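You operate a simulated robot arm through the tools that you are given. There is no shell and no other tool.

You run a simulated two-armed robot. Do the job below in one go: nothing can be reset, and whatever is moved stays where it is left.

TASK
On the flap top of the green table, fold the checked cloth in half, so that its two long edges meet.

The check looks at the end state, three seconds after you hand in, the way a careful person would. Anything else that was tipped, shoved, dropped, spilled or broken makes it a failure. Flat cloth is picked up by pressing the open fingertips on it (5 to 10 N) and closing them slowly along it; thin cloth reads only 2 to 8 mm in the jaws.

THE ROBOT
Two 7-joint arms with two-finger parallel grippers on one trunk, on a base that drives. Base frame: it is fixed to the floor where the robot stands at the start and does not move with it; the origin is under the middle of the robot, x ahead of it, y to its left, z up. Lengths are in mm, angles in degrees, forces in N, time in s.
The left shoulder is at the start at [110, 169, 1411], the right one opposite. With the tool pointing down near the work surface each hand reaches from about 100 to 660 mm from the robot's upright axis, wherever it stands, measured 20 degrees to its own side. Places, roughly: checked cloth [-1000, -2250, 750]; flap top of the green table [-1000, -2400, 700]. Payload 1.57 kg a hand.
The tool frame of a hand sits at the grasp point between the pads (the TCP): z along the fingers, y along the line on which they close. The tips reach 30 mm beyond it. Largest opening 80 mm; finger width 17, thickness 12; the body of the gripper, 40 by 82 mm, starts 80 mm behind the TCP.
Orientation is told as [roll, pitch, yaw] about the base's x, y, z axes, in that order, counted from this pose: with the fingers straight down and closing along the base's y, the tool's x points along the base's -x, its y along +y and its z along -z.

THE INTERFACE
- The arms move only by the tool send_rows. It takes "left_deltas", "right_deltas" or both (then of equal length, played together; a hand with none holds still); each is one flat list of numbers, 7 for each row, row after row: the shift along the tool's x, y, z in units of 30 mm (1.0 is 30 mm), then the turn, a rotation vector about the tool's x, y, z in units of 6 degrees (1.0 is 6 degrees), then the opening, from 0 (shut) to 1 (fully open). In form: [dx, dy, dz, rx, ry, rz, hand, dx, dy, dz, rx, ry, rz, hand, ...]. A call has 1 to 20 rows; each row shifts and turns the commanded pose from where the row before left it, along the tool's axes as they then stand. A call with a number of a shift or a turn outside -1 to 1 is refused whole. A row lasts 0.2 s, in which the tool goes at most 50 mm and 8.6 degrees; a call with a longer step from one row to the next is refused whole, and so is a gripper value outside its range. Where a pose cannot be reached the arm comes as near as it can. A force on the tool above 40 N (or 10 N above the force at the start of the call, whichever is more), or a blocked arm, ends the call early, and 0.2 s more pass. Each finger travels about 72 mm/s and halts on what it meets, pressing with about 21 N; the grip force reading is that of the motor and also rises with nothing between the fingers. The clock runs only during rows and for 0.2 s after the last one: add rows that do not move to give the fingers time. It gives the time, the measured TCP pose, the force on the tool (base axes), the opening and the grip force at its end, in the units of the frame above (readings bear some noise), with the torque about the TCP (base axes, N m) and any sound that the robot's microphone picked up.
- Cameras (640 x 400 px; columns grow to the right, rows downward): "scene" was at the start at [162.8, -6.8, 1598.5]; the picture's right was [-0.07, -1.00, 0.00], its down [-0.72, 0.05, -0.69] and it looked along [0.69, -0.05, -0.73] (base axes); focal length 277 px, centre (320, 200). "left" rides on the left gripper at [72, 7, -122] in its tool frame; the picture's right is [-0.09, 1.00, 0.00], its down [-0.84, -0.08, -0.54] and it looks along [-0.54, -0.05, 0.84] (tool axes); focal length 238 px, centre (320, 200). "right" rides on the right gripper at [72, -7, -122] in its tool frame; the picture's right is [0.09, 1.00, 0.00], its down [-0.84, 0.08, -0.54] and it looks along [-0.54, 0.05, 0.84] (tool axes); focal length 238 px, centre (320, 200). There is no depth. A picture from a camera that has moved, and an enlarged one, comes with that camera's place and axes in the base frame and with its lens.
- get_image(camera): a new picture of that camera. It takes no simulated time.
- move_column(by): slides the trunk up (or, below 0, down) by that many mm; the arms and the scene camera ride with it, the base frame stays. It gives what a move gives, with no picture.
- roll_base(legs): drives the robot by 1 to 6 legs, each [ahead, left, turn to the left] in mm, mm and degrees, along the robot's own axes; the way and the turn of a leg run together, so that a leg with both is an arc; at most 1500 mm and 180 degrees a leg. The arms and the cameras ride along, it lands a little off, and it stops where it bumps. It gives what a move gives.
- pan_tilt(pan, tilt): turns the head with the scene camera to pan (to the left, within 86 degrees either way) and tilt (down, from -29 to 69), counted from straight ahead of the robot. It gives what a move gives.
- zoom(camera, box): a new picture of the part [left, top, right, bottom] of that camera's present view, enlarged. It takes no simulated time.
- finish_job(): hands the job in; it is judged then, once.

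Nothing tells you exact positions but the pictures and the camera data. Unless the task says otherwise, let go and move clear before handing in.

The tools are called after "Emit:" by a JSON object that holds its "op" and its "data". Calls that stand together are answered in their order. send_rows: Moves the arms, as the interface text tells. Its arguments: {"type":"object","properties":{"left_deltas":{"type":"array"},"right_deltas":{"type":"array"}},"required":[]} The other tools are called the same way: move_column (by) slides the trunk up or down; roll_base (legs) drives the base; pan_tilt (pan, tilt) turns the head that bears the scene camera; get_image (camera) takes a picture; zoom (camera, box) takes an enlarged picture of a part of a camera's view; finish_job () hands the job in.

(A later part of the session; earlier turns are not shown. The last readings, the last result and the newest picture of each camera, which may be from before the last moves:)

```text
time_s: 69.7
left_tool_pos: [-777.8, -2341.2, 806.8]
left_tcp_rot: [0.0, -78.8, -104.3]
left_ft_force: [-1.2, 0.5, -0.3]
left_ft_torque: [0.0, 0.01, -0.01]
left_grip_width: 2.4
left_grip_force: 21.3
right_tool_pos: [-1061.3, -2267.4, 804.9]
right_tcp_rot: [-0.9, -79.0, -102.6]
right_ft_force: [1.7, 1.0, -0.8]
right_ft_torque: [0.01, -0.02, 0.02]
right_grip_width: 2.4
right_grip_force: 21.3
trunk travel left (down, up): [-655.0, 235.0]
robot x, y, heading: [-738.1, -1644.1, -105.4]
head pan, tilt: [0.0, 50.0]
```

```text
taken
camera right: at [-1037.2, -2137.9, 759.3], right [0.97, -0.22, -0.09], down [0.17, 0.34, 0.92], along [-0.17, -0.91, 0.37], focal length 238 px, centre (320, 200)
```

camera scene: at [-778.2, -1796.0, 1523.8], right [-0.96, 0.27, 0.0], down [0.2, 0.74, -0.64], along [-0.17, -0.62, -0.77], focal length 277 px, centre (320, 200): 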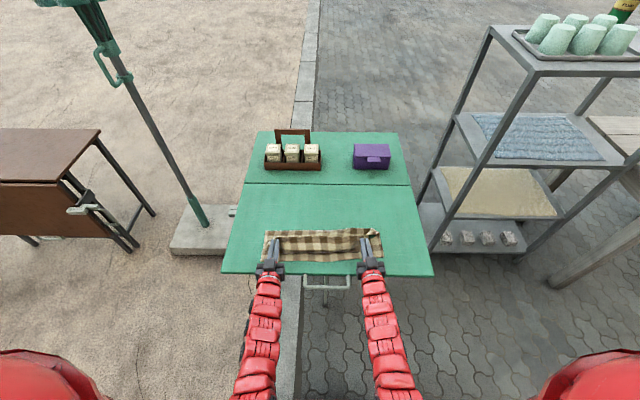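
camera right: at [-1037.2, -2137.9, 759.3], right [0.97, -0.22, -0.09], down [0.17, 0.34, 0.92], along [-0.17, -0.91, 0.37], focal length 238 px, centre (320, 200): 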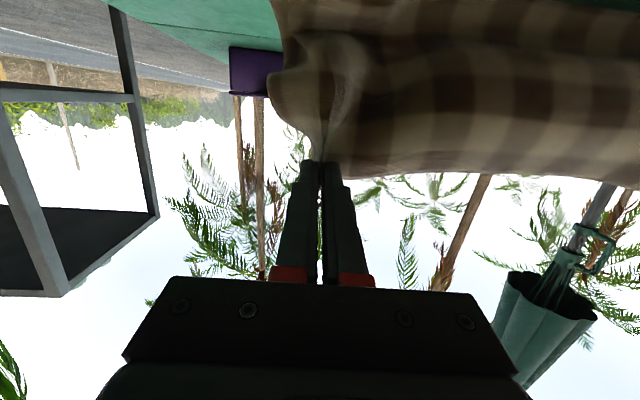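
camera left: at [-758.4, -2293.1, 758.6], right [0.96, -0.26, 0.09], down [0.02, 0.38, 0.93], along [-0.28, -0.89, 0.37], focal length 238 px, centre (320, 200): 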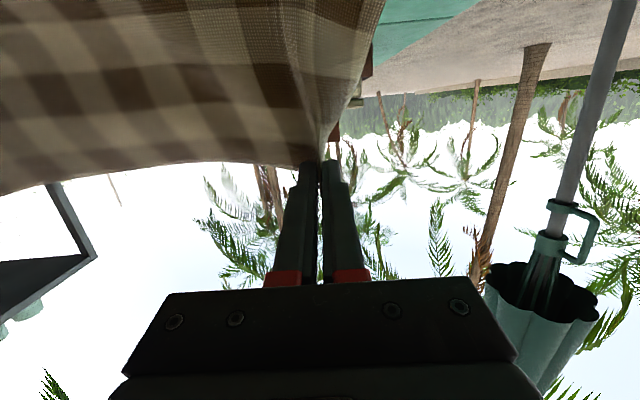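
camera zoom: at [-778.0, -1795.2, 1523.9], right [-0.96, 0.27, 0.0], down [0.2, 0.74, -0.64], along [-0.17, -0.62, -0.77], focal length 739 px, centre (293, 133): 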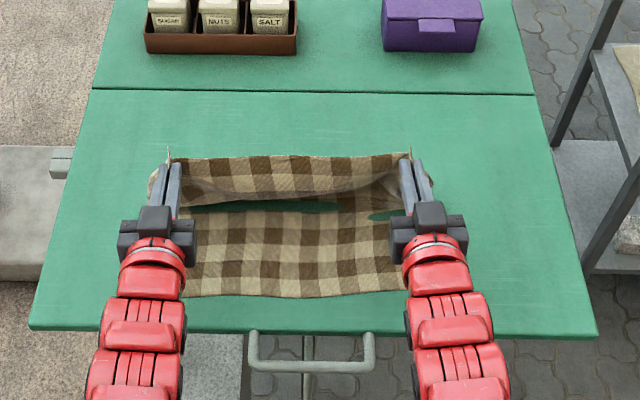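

Good: the lower half now lies flat to about the middle with the sheet rising there. Continuing down the taut arc.

Emit:
{"op": "send_rows", "data": {"left_deltas": [0.432, 0, -0.591, 0, 0, 0, 0, 0.528, 0, -0.508, 0, 0, 0, 0, 0.606, 0, -0.408, 0, 0, 0, 0, 0.67, 0, -0.297, 0, 0, 0, 0, 0, 0, 0, 0, 0, 0, 0], "right_deltas": [0.432, 0, -0.591, 0, 0, 0, 0, 0.528, 0, -0.508, 0, 0, 0, 0, 0.606, 0, -0.408, 0, 0, 0, 0, 0.67, 0, -0.297, 0, 0, 0, 0, 0, 0, 0, 0, 0, 0, 0]}}

Emit:
{"op": "zoom", "data": {"camera": "scene", "box": [210, 170, 450, 320]}}

Emit:
{"op": "get_image", "data": {"camera": "right"}}

Emit:
{"op": "get_image", "data": {"camera": "left"}}

```text
time_s: 70.9
left_tool_pos: [-761.6, -2278.4, 750.7]
left_tcp_rot: [-0.1, -78.8, -104.2]
left_ft_force: [-0.2, -0.6, -0.4]
left_ft_torque: [-0.01, -0.02, -0.02]
left_grip_width: 2.7
left_grip_force: 21.2
right_tool_pos: [-1046.7, -2204.5, 749.9]
right_tcp_rot: [-0.8, -79.0, -103.0]
right_ft_force: [0.1, 0.3, 0.5]
right_ft_torque: [0.01, -0.01, 0.0]
right_grip_width: 2.5
right_grip_force: 21.2
trunk travel left (down, up): [-655.0, 235.0]
robot x, y, heading: [-739.0, -1643.6, -105.4]
head pan, tilt: [0.0, 50.0]
```

```text
2.67 times, centred on (330, 245) of scene
camera zoom: at [-778.4, -1796.3, 1523.8], right [-0.96, 0.27, 0.0], down [0.2, 0.74, -0.64], along [-0.17, -0.62, -0.77], focal length 739 px, centre (293, 80)
```

zoom: 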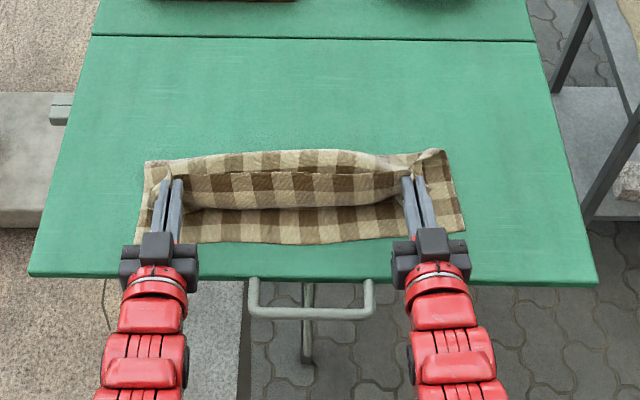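

```text
taken
camera right: at [-1022.4, -2073.9, 703.1], right [0.97, -0.22, -0.09], down [0.17, 0.34, 0.92], along [-0.17, -0.91, 0.37], focal length 238 px, centre (320, 200)
```

right: 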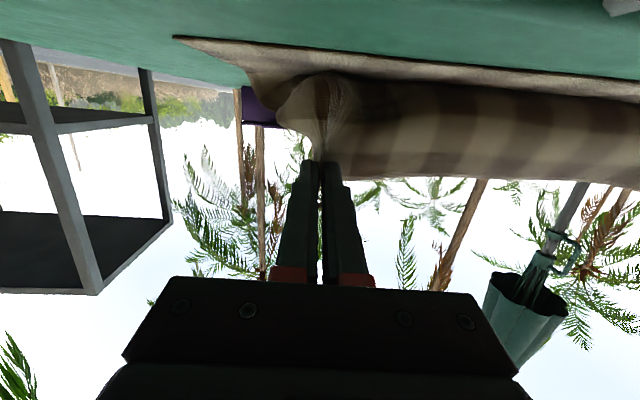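

```text
taken
camera left: at [-722.0, -2149.4, 703.5], right [0.96, -0.26, 0.09], down [0.02, 0.38, 0.93], along [-0.28, -0.89, 0.37], focal length 238 px, centre (320, 200)
```

left: 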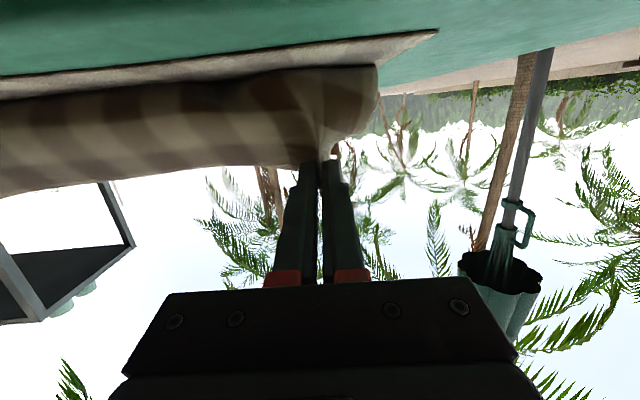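

The loop is compact and the near half is undisturbed. I'll bring the edge down to just above the near edge (about 12 mm).

Emit:
{"op": "send_rows", "data": {"left_deltas": [0.372, 0, -0.122, 0, 0, 0, 0, 0.372, 0, -0.122, 0, 0, 0, 0, 0.337, 0, -0.07, 0, 0, 0, 0, 0.337, 0, -0.07, 0, 0, 0, 0, 0.425, 0, -0.087, 0, 0, 0, 0, 0, 0, 0, 0, 0, 0, 0], "right_deltas": [0.372, 0, -0.122, 0, 0, 0, 0, 0.372, 0, -0.122, 0, 0, 0, 0, 0.337, 0, -0.07, 0, 0, 0, 0, 0.337, 0, -0.07, 0, 0, 0, 0, 0.425, 0, -0.087, 0, 0, 0, 0, 0, 0, 0, 0, 0, 0, 0]}}

Emit:
{"op": "zoom", "data": {"camera": "scene", "box": [210, 170, 450, 320]}}

Emit:
{"op": "get_image", "data": {"camera": "right"}}

Emit:
{"op": "get_image", "data": {"camera": "left"}}

```text
time_s: 72.3
left_tool_pos: [-755.2, -2253.5, 700.3]
left_tcp_rot: [-0.1, -78.9, -104.3]
left_ft_force: [-2.6, -0.3, 5.7]
left_ft_torque: [-0.13, 0.08, -0.03]
left_grip_width: 2.7
left_grip_force: 21.4
right_tool_pos: [-1041.3, -2180.4, 698.4]
right_tcp_rot: [-0.7, -79.0, -102.9]
right_ft_force: [1.7, -0.6, 3.2]
right_ft_torque: [-0.07, 0.0, 0.07]
right_grip_width: 2.7
right_grip_force: 21.2
trunk travel left (down, up): [-655.0, 235.0]
robot x, y, heading: [-738.3, -1643.6, -105.7]
head pan, tilt: [0.0, 50.0]
```

```text
2.67 times, centred on (330, 245) of scene
camera zoom: at [-778.2, -1795.2, 1524.0], right [-0.96, 0.27, 0.0], down [0.2, 0.74, -0.64], along [-0.17, -0.62, -0.77], focal length 739 px, centre (293, 80)
```

zoom: 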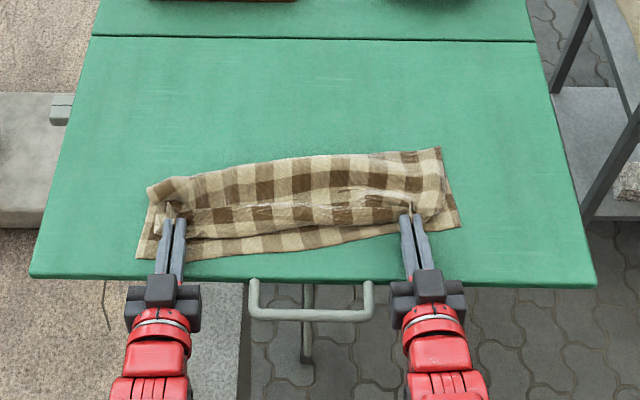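

```text
taken
camera right: at [-1016.6, -2050.2, 651.9], right [0.97, -0.22, -0.09], down [0.17, 0.34, 0.92], along [-0.17, -0.91, 0.37], focal length 238 px, centre (320, 200)
```

right: 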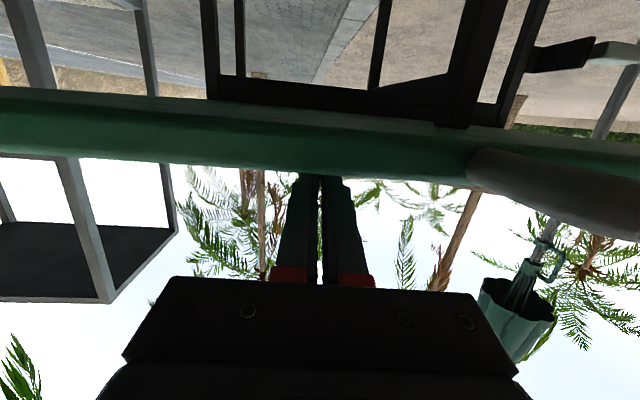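

```text
taken
camera left: at [-715.8, -2125.7, 652.3], right [0.96, -0.26, 0.09], down [0.02, 0.38, 0.93], along [-0.28, -0.89, 0.37], focal length 238 px, centre (320, 200)
```

left: 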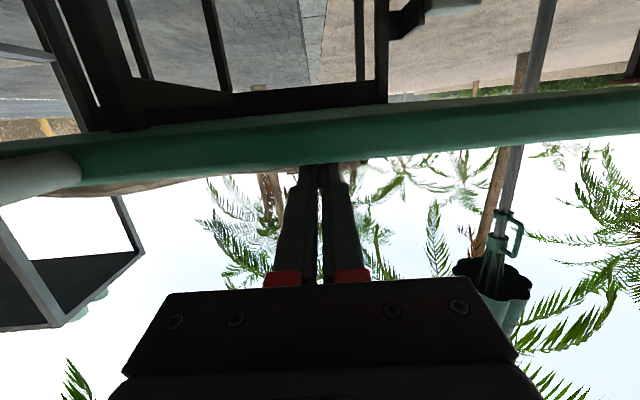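

Bringing it that low made the curl press on and rotate the lower layer slightly (left corner moved ~20 mm nearer). I'll lift the edge again, straighten the sheet over the fold, and then lay it from a bit higher so nothing gets dragged.

Emit:
{"op": "send_rows", "data": {"left_deltas": [-0.752, 0, 0.022, 0, 0, 0, 0, -0.803, 0, 0.284, 0, 0, 0, 0, -0.77, 0, 0.46, 0, 0, 0, 0, -0.704, 0, 0.643, 0, 0, 0, 0, -0.592, 0, 0.767, 0, 0, 0, 0, -0.441, 0, 0.865, 0, 0, 0, 0, -0.324, 0, 0.786, 0, 0, 0, 0, -0.11, 0, 0.386, 0, 0, 0, 0, 0, 0, 0, 0, 0, 0, 0], "right_deltas": [-0.752, 0, 0.022, 0, 0, 0, 0, -0.803, 0, 0.284, 0, 0, 0, 0, -0.77, 0, 0.46, 0, 0, 0, 0, -0.704, 0, 0.643, 0, 0, 0, 0, -0.592, 0, 0.767, 0, 0, 0, 0, -0.441, 0, 0.865, 0, 0, 0, 0, -0.324, 0, 0.786, 0, 0, 0, 0, -0.213, 0, 0.74, 0, 0, 0, 0, 0, 0, 0, 0, 0, 0, 0]}}

Emit:
{"op": "zoom", "data": {"camera": "scene", "box": [210, 150, 450, 300]}}

```text
time_s: 74.3
left_tool_pos: [-791.6, -2399.5, 806.9]
left_tcp_rot: [-0.1, -78.8, -104.3]
left_ft_force: [0.3, 0.4, -0.6]
left_ft_torque: [-0.04, -0.03, 0.0]
left_grip_width: 2.6
left_grip_force: 21.1
right_tool_pos: [-1078.3, -2337.6, 807.3]
right_tcp_rot: [-0.8, -79.0, -102.8]
right_ft_force: [0.3, -0.5, -0.6]
right_ft_torque: [-0.02, 0.01, 0.01]
right_grip_width: 2.7
right_grip_force: 21.1
trunk travel left (down, up): [-655.0, 235.0]
robot x, y, heading: [-740.7, -1641.3, -105.3]
head pan, tilt: [0.0, 50.0]
```

```text
2.67 times, centred on (330, 225) of scene
camera zoom: at [-778.2, -1795.7, 1523.8], right [-0.96, 0.27, 0.0], down [0.2, 0.74, -0.64], along [-0.17, -0.62, -0.77], focal length 739 px, centre (293, 133)
```

zoom: 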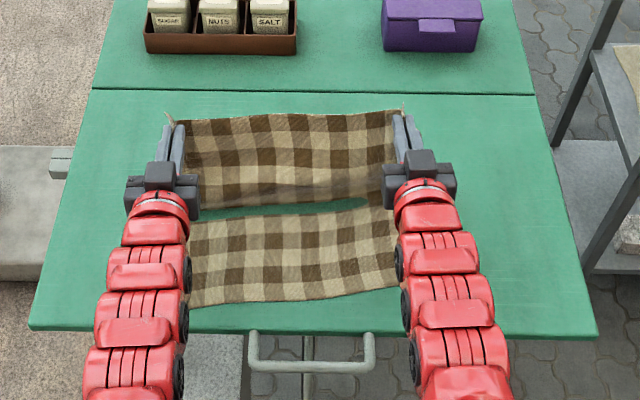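

The lower half is again flat with the fold near the middle, just rotated a few degrees. I'll bring the edge over along a taut arc parallel to it, stopping higher (~54 mm) this time, and check.

Emit:
{"op": "send_rows", "data": {"left_deltas": [0.049, -0.03, -0.942, 0, 0, 0, 0, 0.128, -0.03, -0.824, 0, 0, 0, 0, 0.324, -0.03, -0.786, 0, 0, 0, 0, 0.442, -0.03, -0.695, 0, 0, 0, 0, 0.554, -0.03, -0.571, 0, 0, 0, 0, 0.665, -0.03, -0.447, 0, 0, 0, 0, 0.64, -0.03, -0.316, 0, 0, 0, 0, 0.366, -0.03, -0.132, 0, 0, 0, 0, 0, 0, 0, 0, 0, 0, 0], "right_deltas": [-0.002, -0.03, -0.51, 0, 0, 0, 0, 0.128, -0.03, -0.824, 0, 0, 0, 0, 0.324, -0.03, -0.786, 0, 0, 0, 0, 0.442, -0.03, -0.695, 0, 0, 0, 0, 0.554, -0.03, -0.571, 0, 0, 0, 0, 0.665, -0.03, -0.447, 0, 0, 0, 0, 0.64, -0.03, -0.316, 0, 0, 0, 0, 0.366, -0.03, -0.132, 0, 0, 0, 0, 0, 0, 0, 0, 0, 0, 0]}}

Emit:
{"op": "zoom", "data": {"camera": "scene", "box": [230, 190, 430, 315]}}

Emit:
{"op": "get_image", "data": {"camera": "right"}}

Emit:
{"op": "get_image", "data": {"camera": "left"}}

```text
time_s: 76.3
left_tool_pos: [-759.8, -2245.6, 740.7]
left_tcp_rot: [0.0, -78.8, -104.2]
left_ft_force: [-0.8, -0.1, -0.3]
left_ft_torque: [-0.01, 0.0, 0.01]
left_grip_width: 2.4
left_grip_force: 20.7
right_tool_pos: [-1051.4, -2196.7, 739.6]
right_tcp_rot: [-0.8, -78.9, -102.7]
right_ft_force: [-0.5, 1.1, -0.1]
right_ft_torque: [-0.01, 0.01, 0.01]
right_grip_width: 2.6
right_grip_force: 20.6
trunk travel left (down, up): [-655.0, 235.0]
robot x, y, heading: [-740.1, -1647.9, -105.6]
head pan, tilt: [0.0, 50.0]
```

```text
3.20 times, centred on (330, 252) of scene
camera zoom: at [-778.3, -1796.2, 1523.8], right [-0.96, 0.27, 0.0], down [0.2, 0.74, -0.64], along [-0.17, -0.62, -0.77], focal length 887 px, centre (288, 32)
```

zoom: 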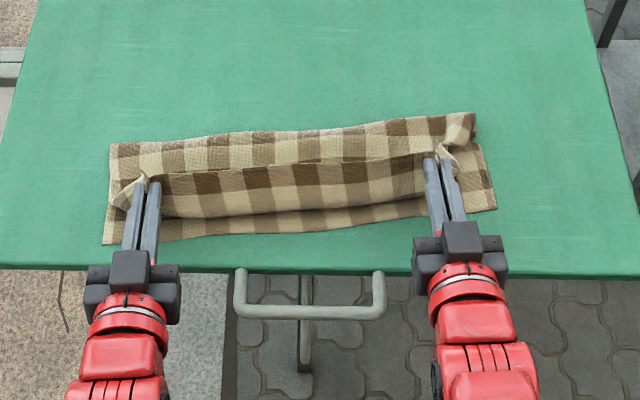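

```text
taken
camera right: at [-1026.8, -2065.6, 693.2], right [0.97, -0.22, -0.09], down [0.17, 0.34, 0.93], along [-0.17, -0.91, 0.37], focal length 238 px, centre (320, 200)
```

right: 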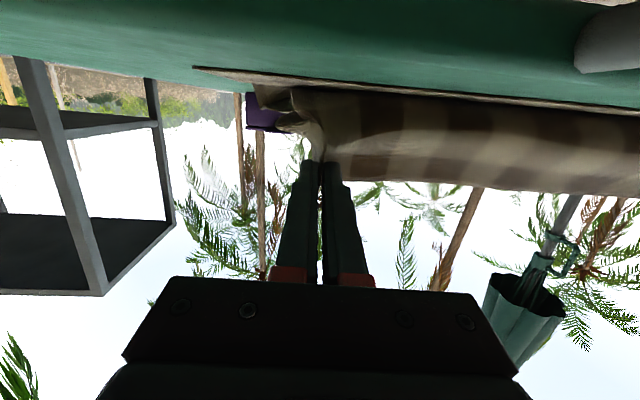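

```text
taken
camera left: at [-720.9, -2117.7, 694.3], right [0.96, -0.26, 0.09], down [0.02, 0.38, 0.93], along [-0.28, -0.89, 0.37], focal length 238 px, centre (320, 200)
```

left: 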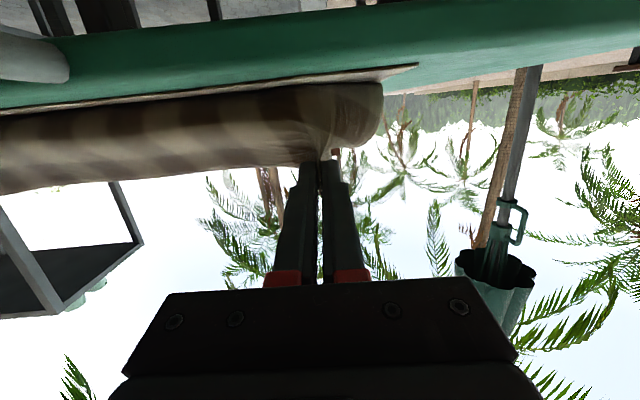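

I understand the shape now: the sheet rolls down from the pinch, so the fold shifted to ~120 mm (should be 150). I need to lay it by a straight diagonal "rolling" path instead of a circular arc. I'll raise and straighten it again first.

Emit:
{"op": "send_rows", "data": {"left_deltas": [-0.835, 0.07, 0.448, 0, 0, 0, 0, -0.782, 0.07, 0.696, 0, 0, 0, 0, -0.638, 0.07, 0.826, 0, 0, 0, 0, -0.481, 0.07, 0.891, 0, 0, 0, 0, -0.317, 0.07, 0.923, 0, 0, 0, 0, -0.141, 0.07, 0.89, 0, 0, 0, 0, 0, 0, 0, 0, 0, 0, 0, 0, 0, 0, 0, 0, 0, 0], "right_deltas": [-0.835, 0.07, 0.448, 0, 0, 0, 0, -0.782, 0.07, 0.696, 0, 0, 0, 0, -0.638, 0.07, 0.826, 0, 0, 0, 0, -0.481, 0.07, 0.891, 0, 0, 0, 0, -0.317, 0.07, 0.923, 0, 0, 0, 0, -0.141, 0.07, 0.89, 0, 0, 0, 0, 0, 0, 0, 0, 0, 0, 0, 0, 0, 0, 0, 0, 0, 0]}}

Emit:
{"op": "zoom", "data": {"camera": "scene", "box": [210, 150, 450, 300]}}

```text
time_s: 78.1
left_tool_pos: [-786.7, -2400.8, 806.6]
left_tcp_rot: [0.1, -78.8, -104.2]
left_ft_force: [-0.5, 0.4, 0.0]
left_ft_torque: [0.02, -0.02, 0.01]
left_grip_width: 2.7
left_grip_force: 21.7
right_tool_pos: [-1075.8, -2350.8, 806.9]
right_tcp_rot: [-0.9, -78.9, -102.8]
right_ft_force: [0.6, -0.2, -0.7]
right_ft_torque: [0.02, -0.01, 0.01]
right_grip_width: 2.6
right_grip_force: 21.1
trunk travel left (down, up): [-655.0, 235.0]
robot x, y, heading: [-741.3, -1646.7, -105.3]
head pan, tilt: [0.0, 50.0]
```

```text
2.67 times, centred on (330, 225) of scene
camera zoom: at [-778.4, -1796.9, 1523.7], right [-0.96, 0.27, 0.0], down [0.2, 0.74, -0.64], along [-0.17, -0.62, -0.77], focal length 739 px, centre (293, 133)
```

zoom: 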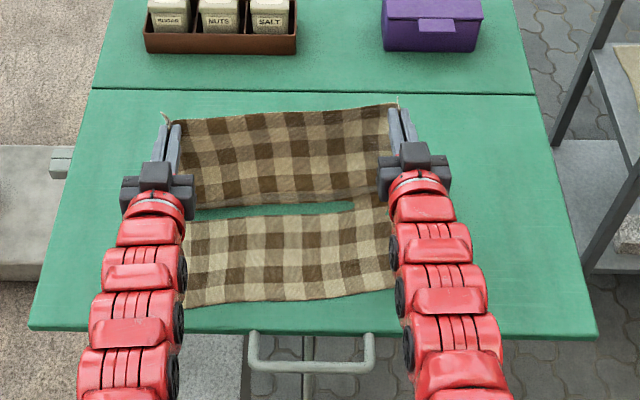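

The sheet is straight again and the lower half unchanged. Now the diagonal rolling path downward, first part.

Emit:
{"op": "send_rows", "data": {"left_deltas": [0.147, -0.06, -0.922, 0, 0, 0, 0, 0.305, -0.06, -0.688, 0, 0, 0, 0, 0.639, -0.06, -0.486, 0, 0, 0, 0, 0.672, -0.06, -0.48, 0, 0, 0, 0, 0.704, -0.06, -0.473, 0, 0, 0, 0, 0, 0, 0, 0, 0, 0, 0], "right_deltas": [0.147, -0.06, -0.922, 0, 0, 0, 0, 0.305, -0.06, -0.688, 0, 0, 0, 0, 0.639, -0.06, -0.486, 0, 0, 0, 0, 0.672, -0.06, -0.48, 0, 0, 0, 0, 0.704, -0.06, -0.473, 0, 0, 0, 0, 0, 0, 0, 0, 0, 0, 0]}}

Emit:
{"op": "zoom", "data": {"camera": "scene", "box": [230, 170, 430, 295]}}

Emit:
{"op": "get_image", "data": {"camera": "right"}}

```text
time_s: 79.5
left_tool_pos: [-770.5, -2296.5, 751.9]
left_tcp_rot: [0.1, -78.8, -104.3]
left_ft_force: [-0.1, -0.3, 0.1]
left_ft_torque: [0.02, 0.03, 0.02]
left_grip_width: 2.6
left_grip_force: 20.8
right_tool_pos: [-1061.8, -2246.8, 752.1]
right_tcp_rot: [-0.8, -79.0, -102.8]
right_ft_force: [0.1, 0.5, -0.7]
right_ft_torque: [0.02, 0.03, 0.01]
right_grip_width: 2.4
right_grip_force: 20.6
trunk travel left (down, up): [-655.0, 235.0]
robot x, y, heading: [-739.9, -1643.5, -105.5]
head pan, tilt: [0.0, 50.0]
```

```text
3.20 times, centred on (330, 232) of scene
camera zoom: at [-778.3, -1796.6, 1523.7], right [-0.96, 0.27, 0.0], down [0.2, 0.74, -0.64], along [-0.17, -0.62, -0.77], focal length 887 px, centre (288, 96)
```

zoom: 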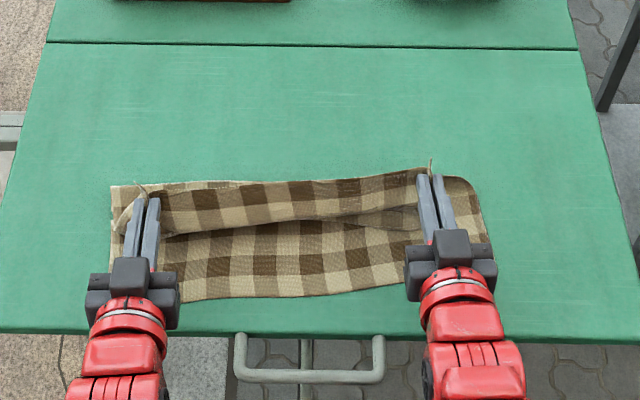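

```text
taken
camera right: at [-1036.6, -2116.6, 705.6], right [0.97, -0.22, -0.09], down [0.17, 0.34, 0.93], along [-0.17, -0.91, 0.37], focal length 238 px, centre (320, 200)
```

right: 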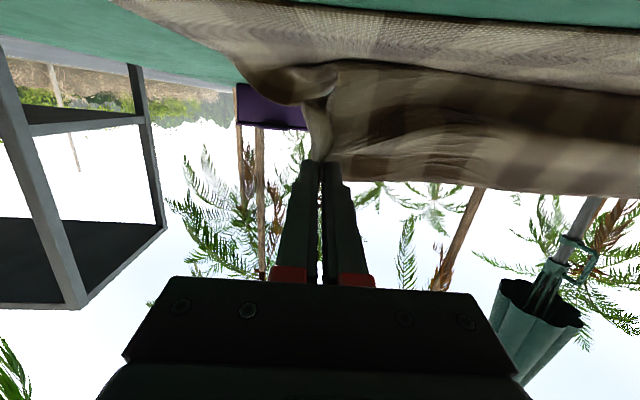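

Let me look closer at the fold line behind the raised edge before continuing.

Emit:
{"op": "zoom", "data": {"camera": "scene", "box": [250, 205, 390, 292]}}

Emit:
{"op": "get_image", "data": {"camera": "left"}}

```text
4.57 times, centred on (320, 248) of scene
camera zoom: at [-778.3, -1796.6, 1523.7], right [-0.96, 0.27, 0.0], down [0.2, 0.74, -0.64], along [-0.17, -0.62, -0.77], focal length 1267 px, centre (320, -22)
```

zoom: 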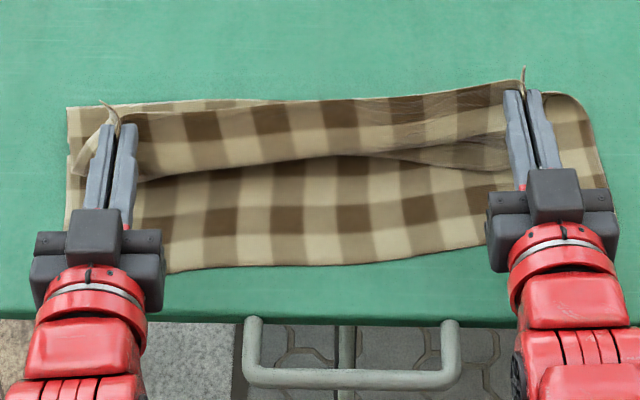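

```text
taken
camera left: at [-730.3, -2168.2, 705.0], right [0.96, -0.26, 0.09], down [0.02, 0.38, 0.93], along [-0.28, -0.89, 0.37], focal length 238 px, centre (320, 200)
```

left: 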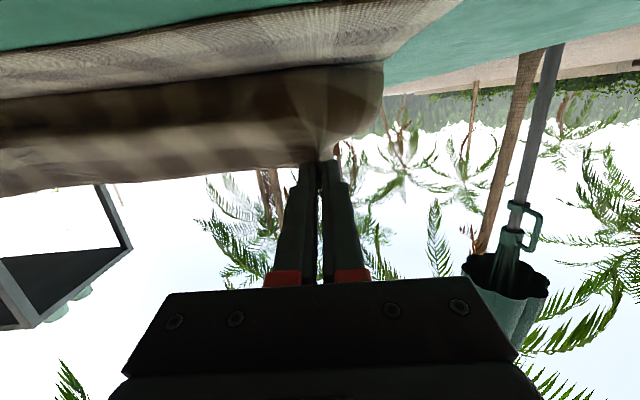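

The fold sits near mid-cloth on the left and middle; the outer right corner is just drawn in by the gather. I continue the diagonal roll down to ~22 mm height.

Emit:
{"op": "send_rows", "data": {"left_deltas": [0.349, -0.03, -0.22, 0, 0, 0, 0, 0.349, -0.03, -0.22, 0, 0, 0, 0, 0.29, -0.03, -0.18, 0, 0, 0, 0, 0.29, -0.03, -0.18, 0, 0, 0, 0, 0.391, -0.03, -0.263, 0, 0, 0, 0, 0, 0, 0, 0, 0, 0, 0], "right_deltas": [0.349, -0.03, -0.22, 0, 0, 0, 0, 0.349, -0.03, -0.22, 0, 0, 0, 0, 0.29, -0.03, -0.18, 0, 0, 0, 0, 0.29, -0.03, -0.18, 0, 0, 0, 0, 0.391, -0.03, -0.263, 0, 0, 0, 0, 0, 0, 0, 0, 0, 0, 0]}}

Emit:
{"op": "zoom", "data": {"camera": "scene", "box": [230, 190, 430, 315]}}

```text
time_s: 80.9
left_tool_pos: [-763.5, -2255.5, 709.5]
left_tcp_rot: [-0.1, -78.9, -104.2]
left_ft_force: [-1.4, 0.2, 2.2]
left_ft_torque: [-0.02, 0.07, -0.05]
left_grip_width: 2.3
left_grip_force: 20.9
right_tool_pos: [-1056.2, -2206.6, 708.2]
right_tcp_rot: [-0.8, -79.0, -102.8]
right_ft_force: [0.2, 0.0, -0.1]
right_ft_torque: [-0.03, -0.01, 0.02]
right_grip_width: 2.6
right_grip_force: 20.8
trunk travel left (down, up): [-655.0, 235.0]
robot x, y, heading: [-737.7, -1645.3, -105.6]
head pan, tilt: [0.0, 50.0]
```

```text
3.20 times, centred on (330, 252) of scene
camera zoom: at [-778.3, -1795.9, 1523.8], right [-0.96, 0.27, 0.0], down [0.2, 0.74, -0.64], along [-0.17, -0.62, -0.77], focal length 887 px, centre (288, 32)
```

zoom: 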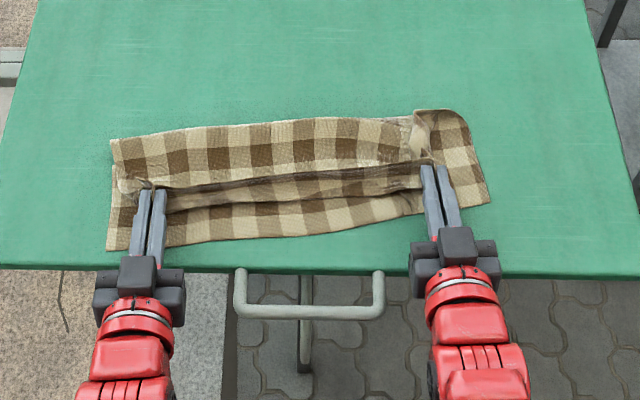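

The edge is poised just above the near edge. I'll open the fingers slowly and let the strip drop, then look before retreating.

Emit:
{"op": "send_rows", "data": {"left_deltas": [0, 0, 0, 0, 0, 0, 0.06, 0, 0, 0, 0, 0, 0, 0.12, 0, 0, 0, 0, 0, 0, 0.18, 0, 0, 0, 0, 0, 0, 0.24, 0, 0, 0, 0, 0, 0, 0.3, 0, 0, 0, 0, 0, 0, 0.36, 0, 0, 0, 0, 0, 0, 0.4, 0, 0, 0, 0, 0, 0, 0.4], "right_deltas": [0, 0, 0, 0, 0, 0, 0.06, 0, 0, 0, 0, 0, 0, 0.12, 0, 0, 0, 0, 0, 0, 0.18, 0, 0, 0, 0, 0, 0, 0.24, 0, 0, 0, 0, 0, 0, 0.3, 0, 0, 0, 0, 0, 0, 0.36, 0, 0, 0, 0, 0, 0, 0.4, 0, 0, 0, 0, 0, 0, 0.4]}}

Emit:
{"op": "zoom", "data": {"camera": "scene", "box": [230, 190, 430, 315]}}

```text
time_s: 82.7
left_tool_pos: [-763.9, -2255.3, 708.8]
left_tcp_rot: [0.0, -78.8, -104.3]
left_ft_force: [-0.1, -0.2, -0.4]
left_ft_torque: [-0.04, -0.01, 0.01]
left_grip_width: 31.9
left_grip_force: 0.1
right_tool_pos: [-1055.9, -2206.4, 707.7]
right_tcp_rot: [-0.8, -78.8, -102.7]
right_ft_force: [1.3, 0.1, 0.1]
right_ft_torque: [-0.01, -0.03, 0.01]
right_grip_width: 31.8
right_grip_force: 0.1
trunk travel left (down, up): [-655.0, 235.0]
robot x, y, heading: [-739.0, -1643.9, -105.5]
head pan, tilt: [0.0, 50.0]
```

```text
3.20 times, centred on (330, 252) of scene
camera zoom: at [-778.3, -1796.1, 1523.8], right [-0.96, 0.27, 0.0], down [0.2, 0.74, -0.64], along [-0.17, -0.62, -0.77], focal length 887 px, centre (288, 32)
```

zoom: 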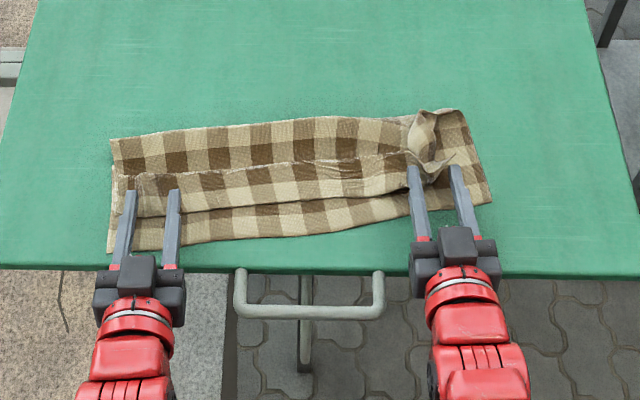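

Emit:
{"op": "zoom", "data": {"camera": "scene", "box": [255, 215, 335, 265]}}

Emit:
{"op": "zoom", "data": {"camera": "scene", "box": [315, 215, 395, 265]}}

Emit:
{"op": "get_image", "data": {"camera": "left"}}

Emit:
{"op": "get_image", "data": {"camera": "right"}}

```text
8.00 times, centred on (295, 240) of scene
camera zoom: at [-778.3, -1796.1, 1523.8], right [-0.96, 0.27, 0.0], down [0.2, 0.74, -0.64], along [-0.17, -0.62, -0.77], focal length 2218 px, centre (520, -120)
```

zoom: 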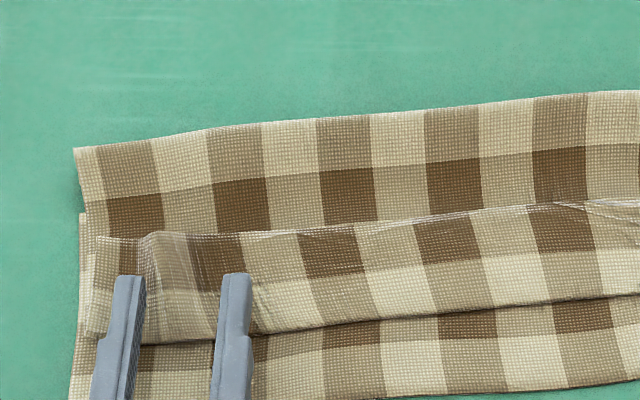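

```text
8.00 times, centred on (355, 240) of scene
camera zoom: at [-778.3, -1796.1, 1523.8], right [-0.96, 0.27, 0.0], down [0.2, 0.74, -0.64], along [-0.17, -0.62, -0.77], focal length 2218 px, centre (40, -120)
```

zoom: 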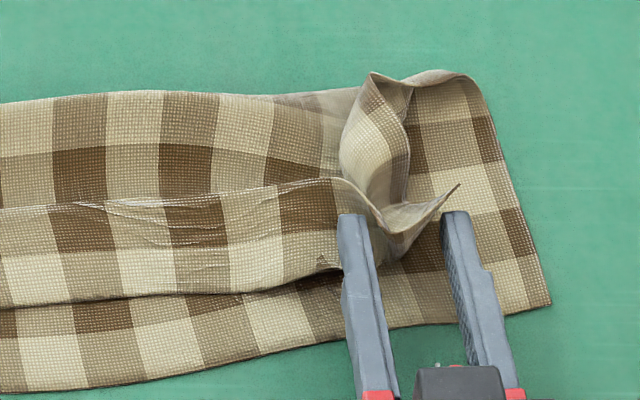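

```text
taken
camera left: at [-724.7, -2127.3, 662.4], right [0.96, -0.26, 0.09], down [0.02, 0.38, 0.93], along [-0.28, -0.89, 0.37], focal length 238 px, centre (320, 200)
```

left: 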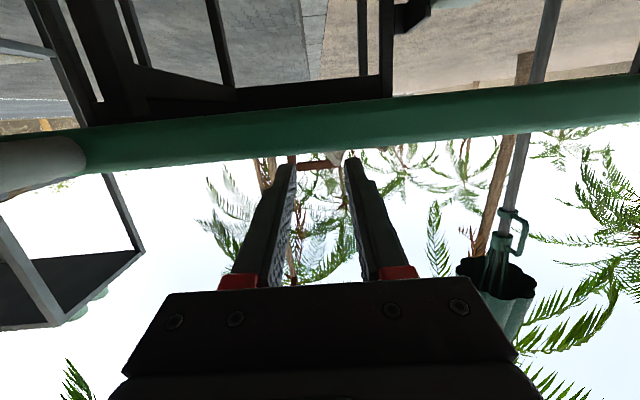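

```text
taken
camera right: at [-1031.3, -2075.6, 662.2], right [0.97, -0.22, -0.09], down [0.17, 0.34, 0.93], along [-0.17, -0.91, 0.37], focal length 238 px, centre (320, 200)
```

right: 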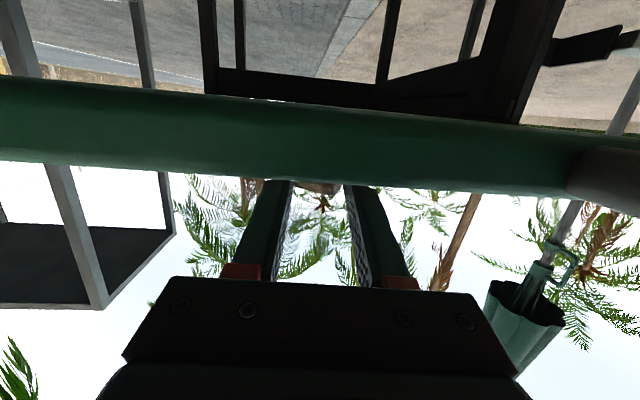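

The edge strip (~45 mm) is now folded back on itself under the fingers, rather than unrolled toward me. I'll withdraw the hands toward me first and see whether it springs open.

Emit:
{"op": "send_rows", "data": {"left_deltas": [0.128, 0, -0.654, 0, 0, 0, 0.4, 0.128, 0, -0.654, 0, 0, 0, 0.4, 0.128, 0, -0.654, 0, 0, 0, 0.4, 0.128, 0, -0.654, 0, 0, 0, 0.4, -0.2, 0, -0.654, 0, 0, 0, 0.4, 0, 0, 0, 0, 0, 0, 0.4], "right_deltas": [0.128, 0, -0.654, 0, 0, 0, 0.4, 0.128, 0, -0.654, 0, 0, 0, 0.4, 0.128, 0, -0.654, 0, 0, 0, 0.4, 0.128, 0, -0.654, 0, 0, 0, 0.4, -0.2, 0, -0.654, 0, 0, 0, 0.4, 0, 0, 0, 0, 0, 0, 0.4]}}

Emit:
{"op": "zoom", "data": {"camera": "scene", "box": [240, 205, 410, 311]}}

```text
time_s: 84.1
left_tool_pos: [-739.7, -2161.5, 718.7]
left_tcp_rot: [0.0, -78.8, -104.2]
left_ft_force: [0.0, 0.1, -0.2]
left_ft_torque: [0.01, 0.0, 0.03]
left_grip_width: 32.1
left_grip_force: 0.1
right_tool_pos: [-1032.6, -2110.4, 718.4]
right_tcp_rot: [-0.8, -78.7, -102.8]
right_ft_force: [0.0, -0.2, -0.6]
right_ft_torque: [-0.01, 0.0, 0.0]
right_grip_width: 32.0
right_grip_force: 0.1
trunk travel left (down, up): [-655.0, 235.0]
robot x, y, heading: [-736.0, -1645.8, -105.5]
head pan, tilt: [0.0, 50.0]
```

```text
3.76 times, centred on (325, 258) of scene
camera zoom: at [-778.6, -1797.0, 1523.7], right [-0.96, 0.27, 0.0], down [0.2, 0.74, -0.64], along [-0.17, -0.62, -0.77], focal length 1044 px, centre (301, -18)
```

zoom: 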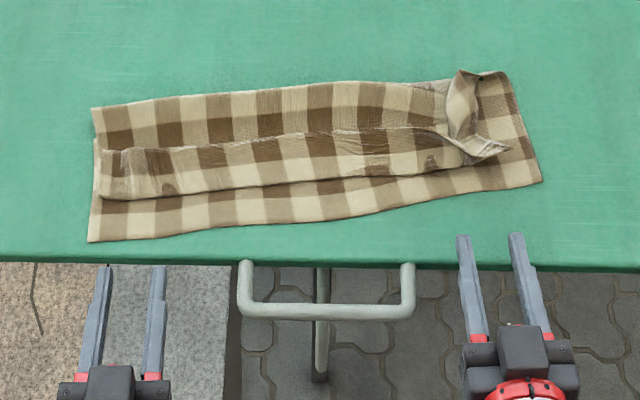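

The cloth is folded with its free edge strip (~45 mm) turned back on top; unrolled toward me, that strip would reach the near edge. I'll raise the hands and look with the hand cameras to plan the unrolling, especially the bunched right corner.

Emit:
{"op": "send_rows", "data": {"left_deltas": [-0.785, 0, -0.154, 0, 0, 0, 0.4, -0.785, 0, -0.154, 0, 0, 0, 0.4, -0.785, 0, -0.154, 0, 0, 0, 0.4, -0.785, 0, -0.154, 0, 0, 0, 0.4, -0.785, 0, -0.154, 0, 0, 0, 0.4, 0, 0, 0, 0, 0.9, 0, 0.4, 0, 0, 0, 0, 0.9, 0, 0.4, 0, 0, 0, 0, 0.9, 0, 0.4, 0, 0, 0, 0, 0.9, 0, 0.4, 0, 0, 0, 0, 0.9, 0, 0.4, 0, 0, 0, 0, 0.9, 0, 0.4, 0, 0, 0, 0, 0.9, 0, 0.4, 0, 0, 0, 0, 0.9, 0, 0.4, 0, 0, 0, 0, 0.9, 0, 0.4, 0, 0, 0, 0, 0, 0, 0.4], "right_deltas": [-0.785, 0, -0.154, 0, 0, 0, 0.4, -0.785, 0, -0.154, 0, 0, 0, 0.4, -0.785, 0, -0.154, 0, 0, 0, 0.4, -0.785, 0, -0.154, 0, 0, 0, 0.4, -0.785, 0, -0.154, 0, 0, 0, 0.4, 0, 0, 0, 0, 0.9, 0, 0.4, 0, 0, 0, 0, 0.9, 0, 0.4, 0, 0, 0, 0, 0.9, 0, 0.4, 0, 0, 0, 0, 0.9, 0, 0.4, 0, 0, 0, 0, 0.9, 0, 0.4, 0, 0, 0, 0, 0.9, 0, 0.4, 0, 0, 0, 0, 0.9, 0, 0.4, 0, 0, 0, 0, 0.9, 0, 0.4, 0, 0, 0, 0, 0.9, 0, 0.4, 0, 0, 0, 0, 0, 0, 0.4]}}

Emit:
{"op": "get_image", "data": {"camera": "left"}}

Emit:
{"op": "get_image", "data": {"camera": "right"}}

Emit:
{"op": "get_image", "data": {"camera": "scene"}}

```text
time_s: 87.3
left_tool_pos: [-715.5, -2170.4, 790.7]
left_tcp_rot: [0.0, -30.2, -104.3]
left_ft_force: [0.3, -0.6, 0.5]
left_ft_torque: [0.03, -0.01, 0.03]
left_grip_width: 31.8
left_grip_force: 0.0
left hand out of reach, approached as far as the arm can: row 9, 10, 11, 12
right_tool_pos: [-1034.9, -2103.8, 812.3]
right_tcp_rot: [-0.3, -30.3, -103.5]
right_ft_force: [0.1, -0.5, 0.2]
right_ft_torque: [0.01, 0.02, 0.01]
right_grip_width: 31.9
right_grip_force: 0.0
right hand out of reach, approached as far as the arm can: row 10, 12
trunk travel left (down, up): [-655.0, 235.0]
robot x, y, heading: [-737.9, -1639.9, -105.2]
head pan, tilt: [0.0, 50.0]
```

```text
taken
camera left: at [-679.0, -2051.7, 860.5], right [0.95, -0.32, 0.05], down [-0.19, -0.42, 0.89], along [-0.27, -0.85, -0.46], focal length 238 px, centre (320, 200)
```

left: 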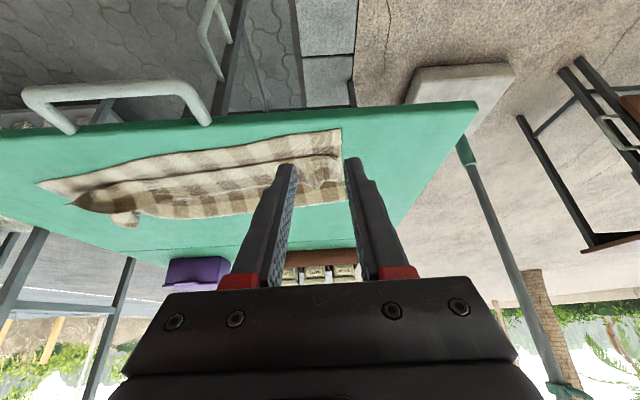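

```text
taken
camera right: at [-1012.1, -1983.9, 881.8], right [0.99, -0.16, -0.05], down [-0.03, -0.46, 0.89], along [-0.16, -0.88, -0.45], focal length 238 px, centre (320, 200)
```

right: 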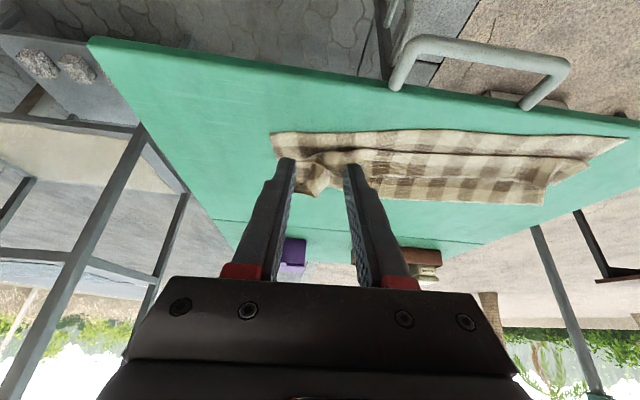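

```text
taken
camera scene: at [-778.2, -1795.4, 1523.9], right [-0.96, 0.27, 0.0], down [0.2, 0.74, -0.64], along [-0.17, -0.62, -0.77], focal length 277 px, centre (320, 200)
```

scene: 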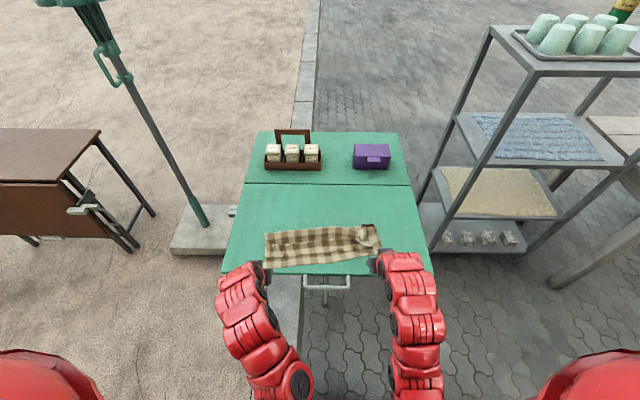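

I'll lift and move the hands over the cloth with tools vertical, and drive ~90 mm closer to work comfortably from above.

Emit:
{"op": "send_rows", "data": {"left_deltas": [-0.683, 0, -0.3, 0, 0, 0, 0.4, -0.683, 0, -0.3, 0, 0, 0, 0.4, -0.683, 0, -0.3, 0, 0, 0, 0.4, -0.683, 0, -0.3, 0, 0, 0, 0.4, 0, 0, 0, 0, 1, 0, 0.4, 0, 0, 0, 0, 1, 0, 0.4, 0, 0, 0, 0, 1, 0, 0.4, 0, 0, 0, 0, 1, 0, 0.4, 0, 0, 0, 0, 1, 0, 0.4, 0, 0, 0, 0, 0, 0, 0.4], "right_deltas": [-0.683, 0, -0.183, 0, 0, 0, 0.4, -0.683, 0, -0.183, 0, 0, 0, 0.4, -0.683, 0, -0.183, 0, 0, 0, 0.4, -0.683, 0, -0.183, 0, 0, 0, 0.4, 0, 0, 0, 0, 1, 0, 0.4, 0, 0, 0, 0, 1, 0, 0.4, 0, 0, 0, 0, 1, 0, 0.4, 0, 0, 0, 0, 1, 0, 0.4, 0, 0, 0, 0, 1, 0, 0.4, 0, 0, 0, 0, 0, 0, 0.4]}}

Emit:
{"op": "get_image", "data": {"camera": "right"}}

Emit:
{"op": "get_image", "data": {"camera": "left"}}

```text
time_s: 89.5
left_tool_pos: [-727.5, -2220.7, 844.7]
left_tcp_rot: [0.1, -0.3, -104.1]
left_ft_force: [0.2, -1.1, -0.2]
left_ft_torque: [0.04, 0.02, -0.03]
left_grip_width: 32.1
left_grip_force: 0.1
left hand out of reach, approached as far as the arm can: row 9
right_tool_pos: [-1047.1, -2162.3, 851.9]
right_tcp_rot: [0.1, -0.6, -103.6]
right_ft_force: [-0.4, -0.3, 1.1]
right_ft_torque: [-0.01, -0.02, 0.0]
right_grip_width: 32.0
right_grip_force: 0.0
right hand out of reach, approached as far as the arm can: row 9
trunk travel left (down, up): [-655.0, 235.0]
robot x, y, heading: [-740.0, -1644.5, -105.4]
head pan, tilt: [0.0, 50.0]
```

```text
taken
camera right: at [-1036.8, -2091.1, 973.8], right [0.99, -0.14, 0.0], down [-0.12, -0.83, 0.55], along [-0.08, -0.54, -0.83], focal length 238 px, centre (320, 200)
```

right: 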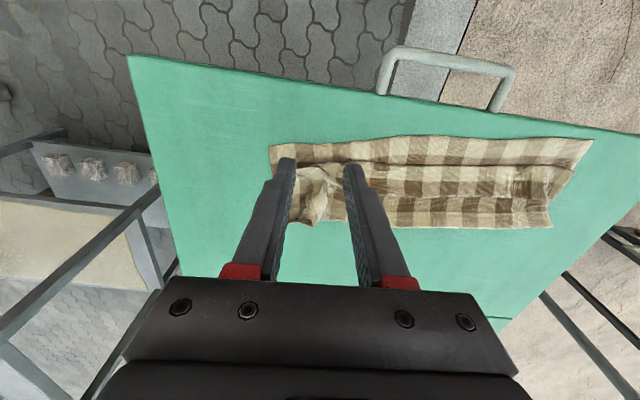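

```text
taken
camera left: at [-703.1, -2150.7, 966.6], right [0.94, -0.33, 0.0], down [-0.28, -0.79, 0.55], along [-0.18, -0.52, -0.84], focal length 238 px, centre (320, 200)
```

left: 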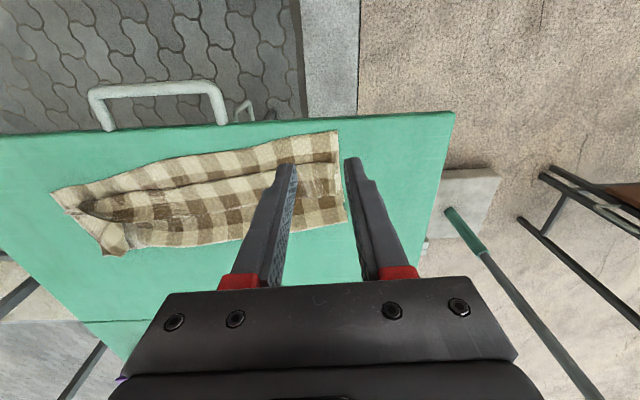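

Emit:
{"op": "zoom", "data": {"camera": "right", "box": [250, 120, 600, 245]}}

Emit:
{"op": "zoom", "data": {"camera": "left", "box": [40, 110, 380, 270]}}

Emit:
{"op": "zoom", "data": {"camera": "scene", "box": [255, 210, 395, 280]}}

```text
1.83 times, centred on (425, 182) of right
camera zoom: at [-1036.8, -2091.1, 973.8], right [0.99, -0.14, 0.0], down [-0.12, -0.83, 0.55], along [-0.08, -0.54, -0.83], focal length 436 px, centre (128, 232)
```

zoom: 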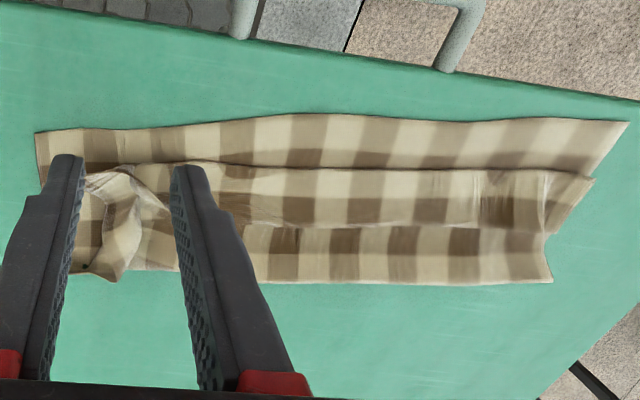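

```text
1.88 times, centred on (210, 190) of left
camera zoom: at [-703.1, -2150.7, 966.6], right [0.94, -0.33, 0.0], down [-0.28, -0.79, 0.55], along [-0.18, -0.52, -0.84], focal length 449 px, centre (527, 219)
```

zoom: 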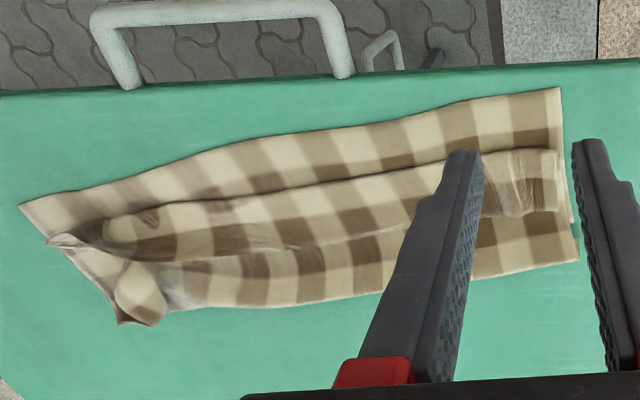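

```text
4.57 times, centred on (325, 245) of scene
camera zoom: at [-778.8, -1795.2, 1523.9], right [-0.96, 0.27, 0.0], down [0.2, 0.74, -0.64], along [-0.17, -0.62, -0.77], focal length 1267 px, centre (297, -6)
```

zoom: 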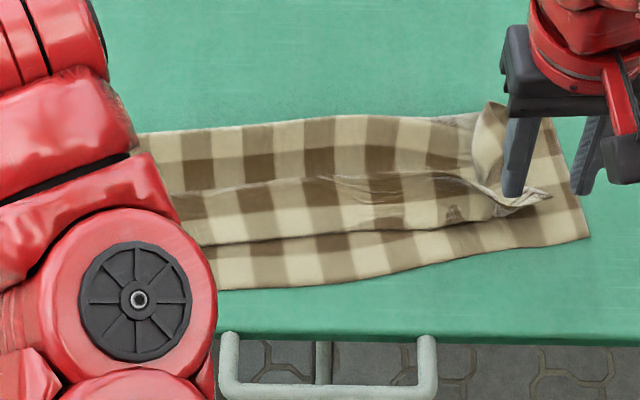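

I can see the strip clearly: its right corner flap is near its target but twisted, and the free edge elsewhere is turned back ~45 mm. I'll shift the right hand sideways to look closely at the right corner, and the left hand outward for a clear view.

Emit:
{"op": "send_rows", "data": {"left_deltas": [0, 0.8, 0, 0, 0, 0, 0.4, 0, 0.8, 0, 0, 0, 0, 0.4, 0, 0.8, 0, 0, 0, 0, 0.4, 0, 0, 0, 0, 0, 0, 0.4], "right_deltas": [0, -0.9, 0, 0, 0, 0, 0.4, 0, -0.9, 0, 0, 0, 0, 0.4, 0, -0.9, 0, 0, 0, 0, 0.4, 0, 0, 0, 0, 0, 0, 0.4]}}

Emit:
{"op": "zoom", "data": {"camera": "right", "box": [300, 110, 620, 260]}}

Emit:
{"op": "zoom", "data": {"camera": "left", "box": [40, 110, 380, 270]}}

Emit:
{"op": "zoom", "data": {"camera": "scene", "box": [255, 210, 395, 280]}}

```text
time_s: 90.5
left_tool_pos: [-655.8, -2238.1, 843.7]
left_tcp_rot: [0.1, -0.3, -104.3]
left_ft_force: [-0.8, -0.3, -0.1]
left_ft_torque: [-0.03, 0.0, -0.04]
left_grip_width: 32.1
left_grip_force: 0.2
right_tool_pos: [-1126.5, -2144.4, 851.3]
right_tcp_rot: [-0.2, -0.2, -103.6]
right_ft_force: [-0.3, -0.7, -0.3]
right_ft_torque: [-0.01, 0.01, 0.01]
right_grip_width: 32.1
right_grip_force: 0.0
trunk travel left (down, up): [-655.0, 235.0]
robot x, y, heading: [-739.5, -1642.5, -105.7]
head pan, tilt: [0.0, 50.0]
```

```text
2.00 times, centred on (460, 185) of right
camera zoom: at [-1115.9, -2072.7, 973.6], right [0.99, -0.15, 0.0], down [-0.12, -0.83, 0.55], along [-0.08, -0.54, -0.84], focal length 477 px, centre (40, 230)
```

zoom: 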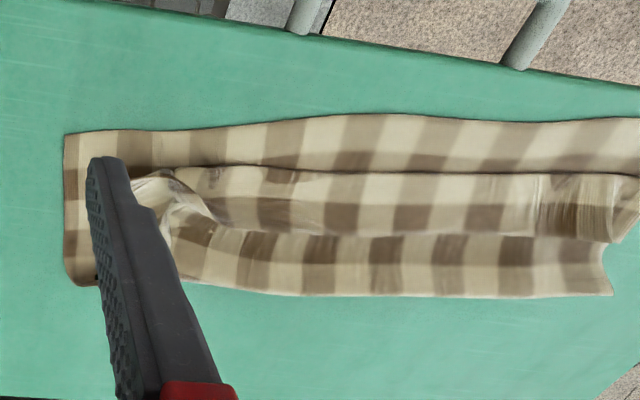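

```text
1.88 times, centred on (210, 190) of left
camera zoom: at [-632.7, -2169.5, 965.9], right [0.94, -0.34, 0.0], down [-0.28, -0.79, 0.55], along [-0.18, -0.51, -0.84], focal length 449 px, centre (527, 219)
```

zoom: 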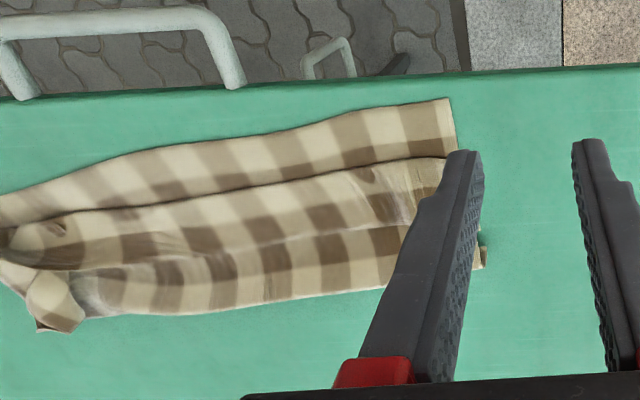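

```text
4.57 times, centred on (325, 245) of scene
camera zoom: at [-778.4, -1796.1, 1523.8], right [-0.96, 0.27, 0.0], down [0.2, 0.74, -0.64], along [-0.17, -0.62, -0.77], focal length 1267 px, centre (297, -6)
```

zoom: 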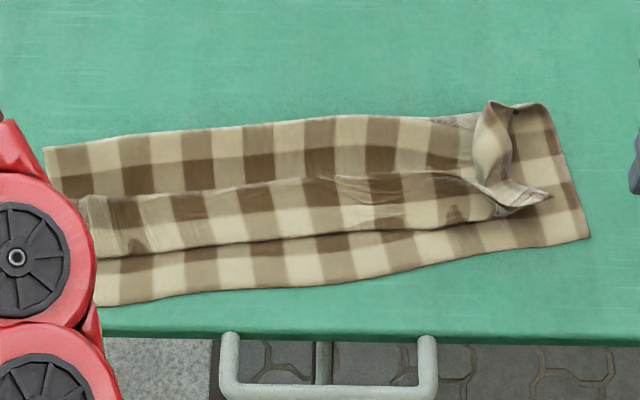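

The picture is clear: the free edge lies on top facing away, ~45 mm of strip to unroll. Plan: drive 100 mm closer, put the open fingers (four points) just behind the free edge, and sweep it over toward me. First drive and position high.

Emit:
{"op": "roll_base", "data": {"legs": [[100, 0, 0]]}}

```text
time_s: 91.6
left_tool_pos: [-683.7, -2335.6, 843.8]
left_tcp_rot: [0.1, -0.2, -104.3]
left_ft_force: [0.2, -1.1, -0.3]
left_ft_torque: [0.03, 0.01, 0.0]
left_grip_width: 32.1
left_grip_force: 0.0
right_tool_pos: [-1152.8, -2240.8, 849.8]
right_tcp_rot: [-0.2, -0.3, -103.5]
right_ft_force: [0.8, -0.3, -0.4]
right_ft_torque: [0.02, -0.01, 0.01]
right_grip_width: 31.9
right_grip_force: 0.1
trunk travel left (down, up): [-655.0, 235.0]
robot x, y, heading: [-765.6, -1738.5, -105.3]
head pan, tilt: [0.0, 50.0]
```

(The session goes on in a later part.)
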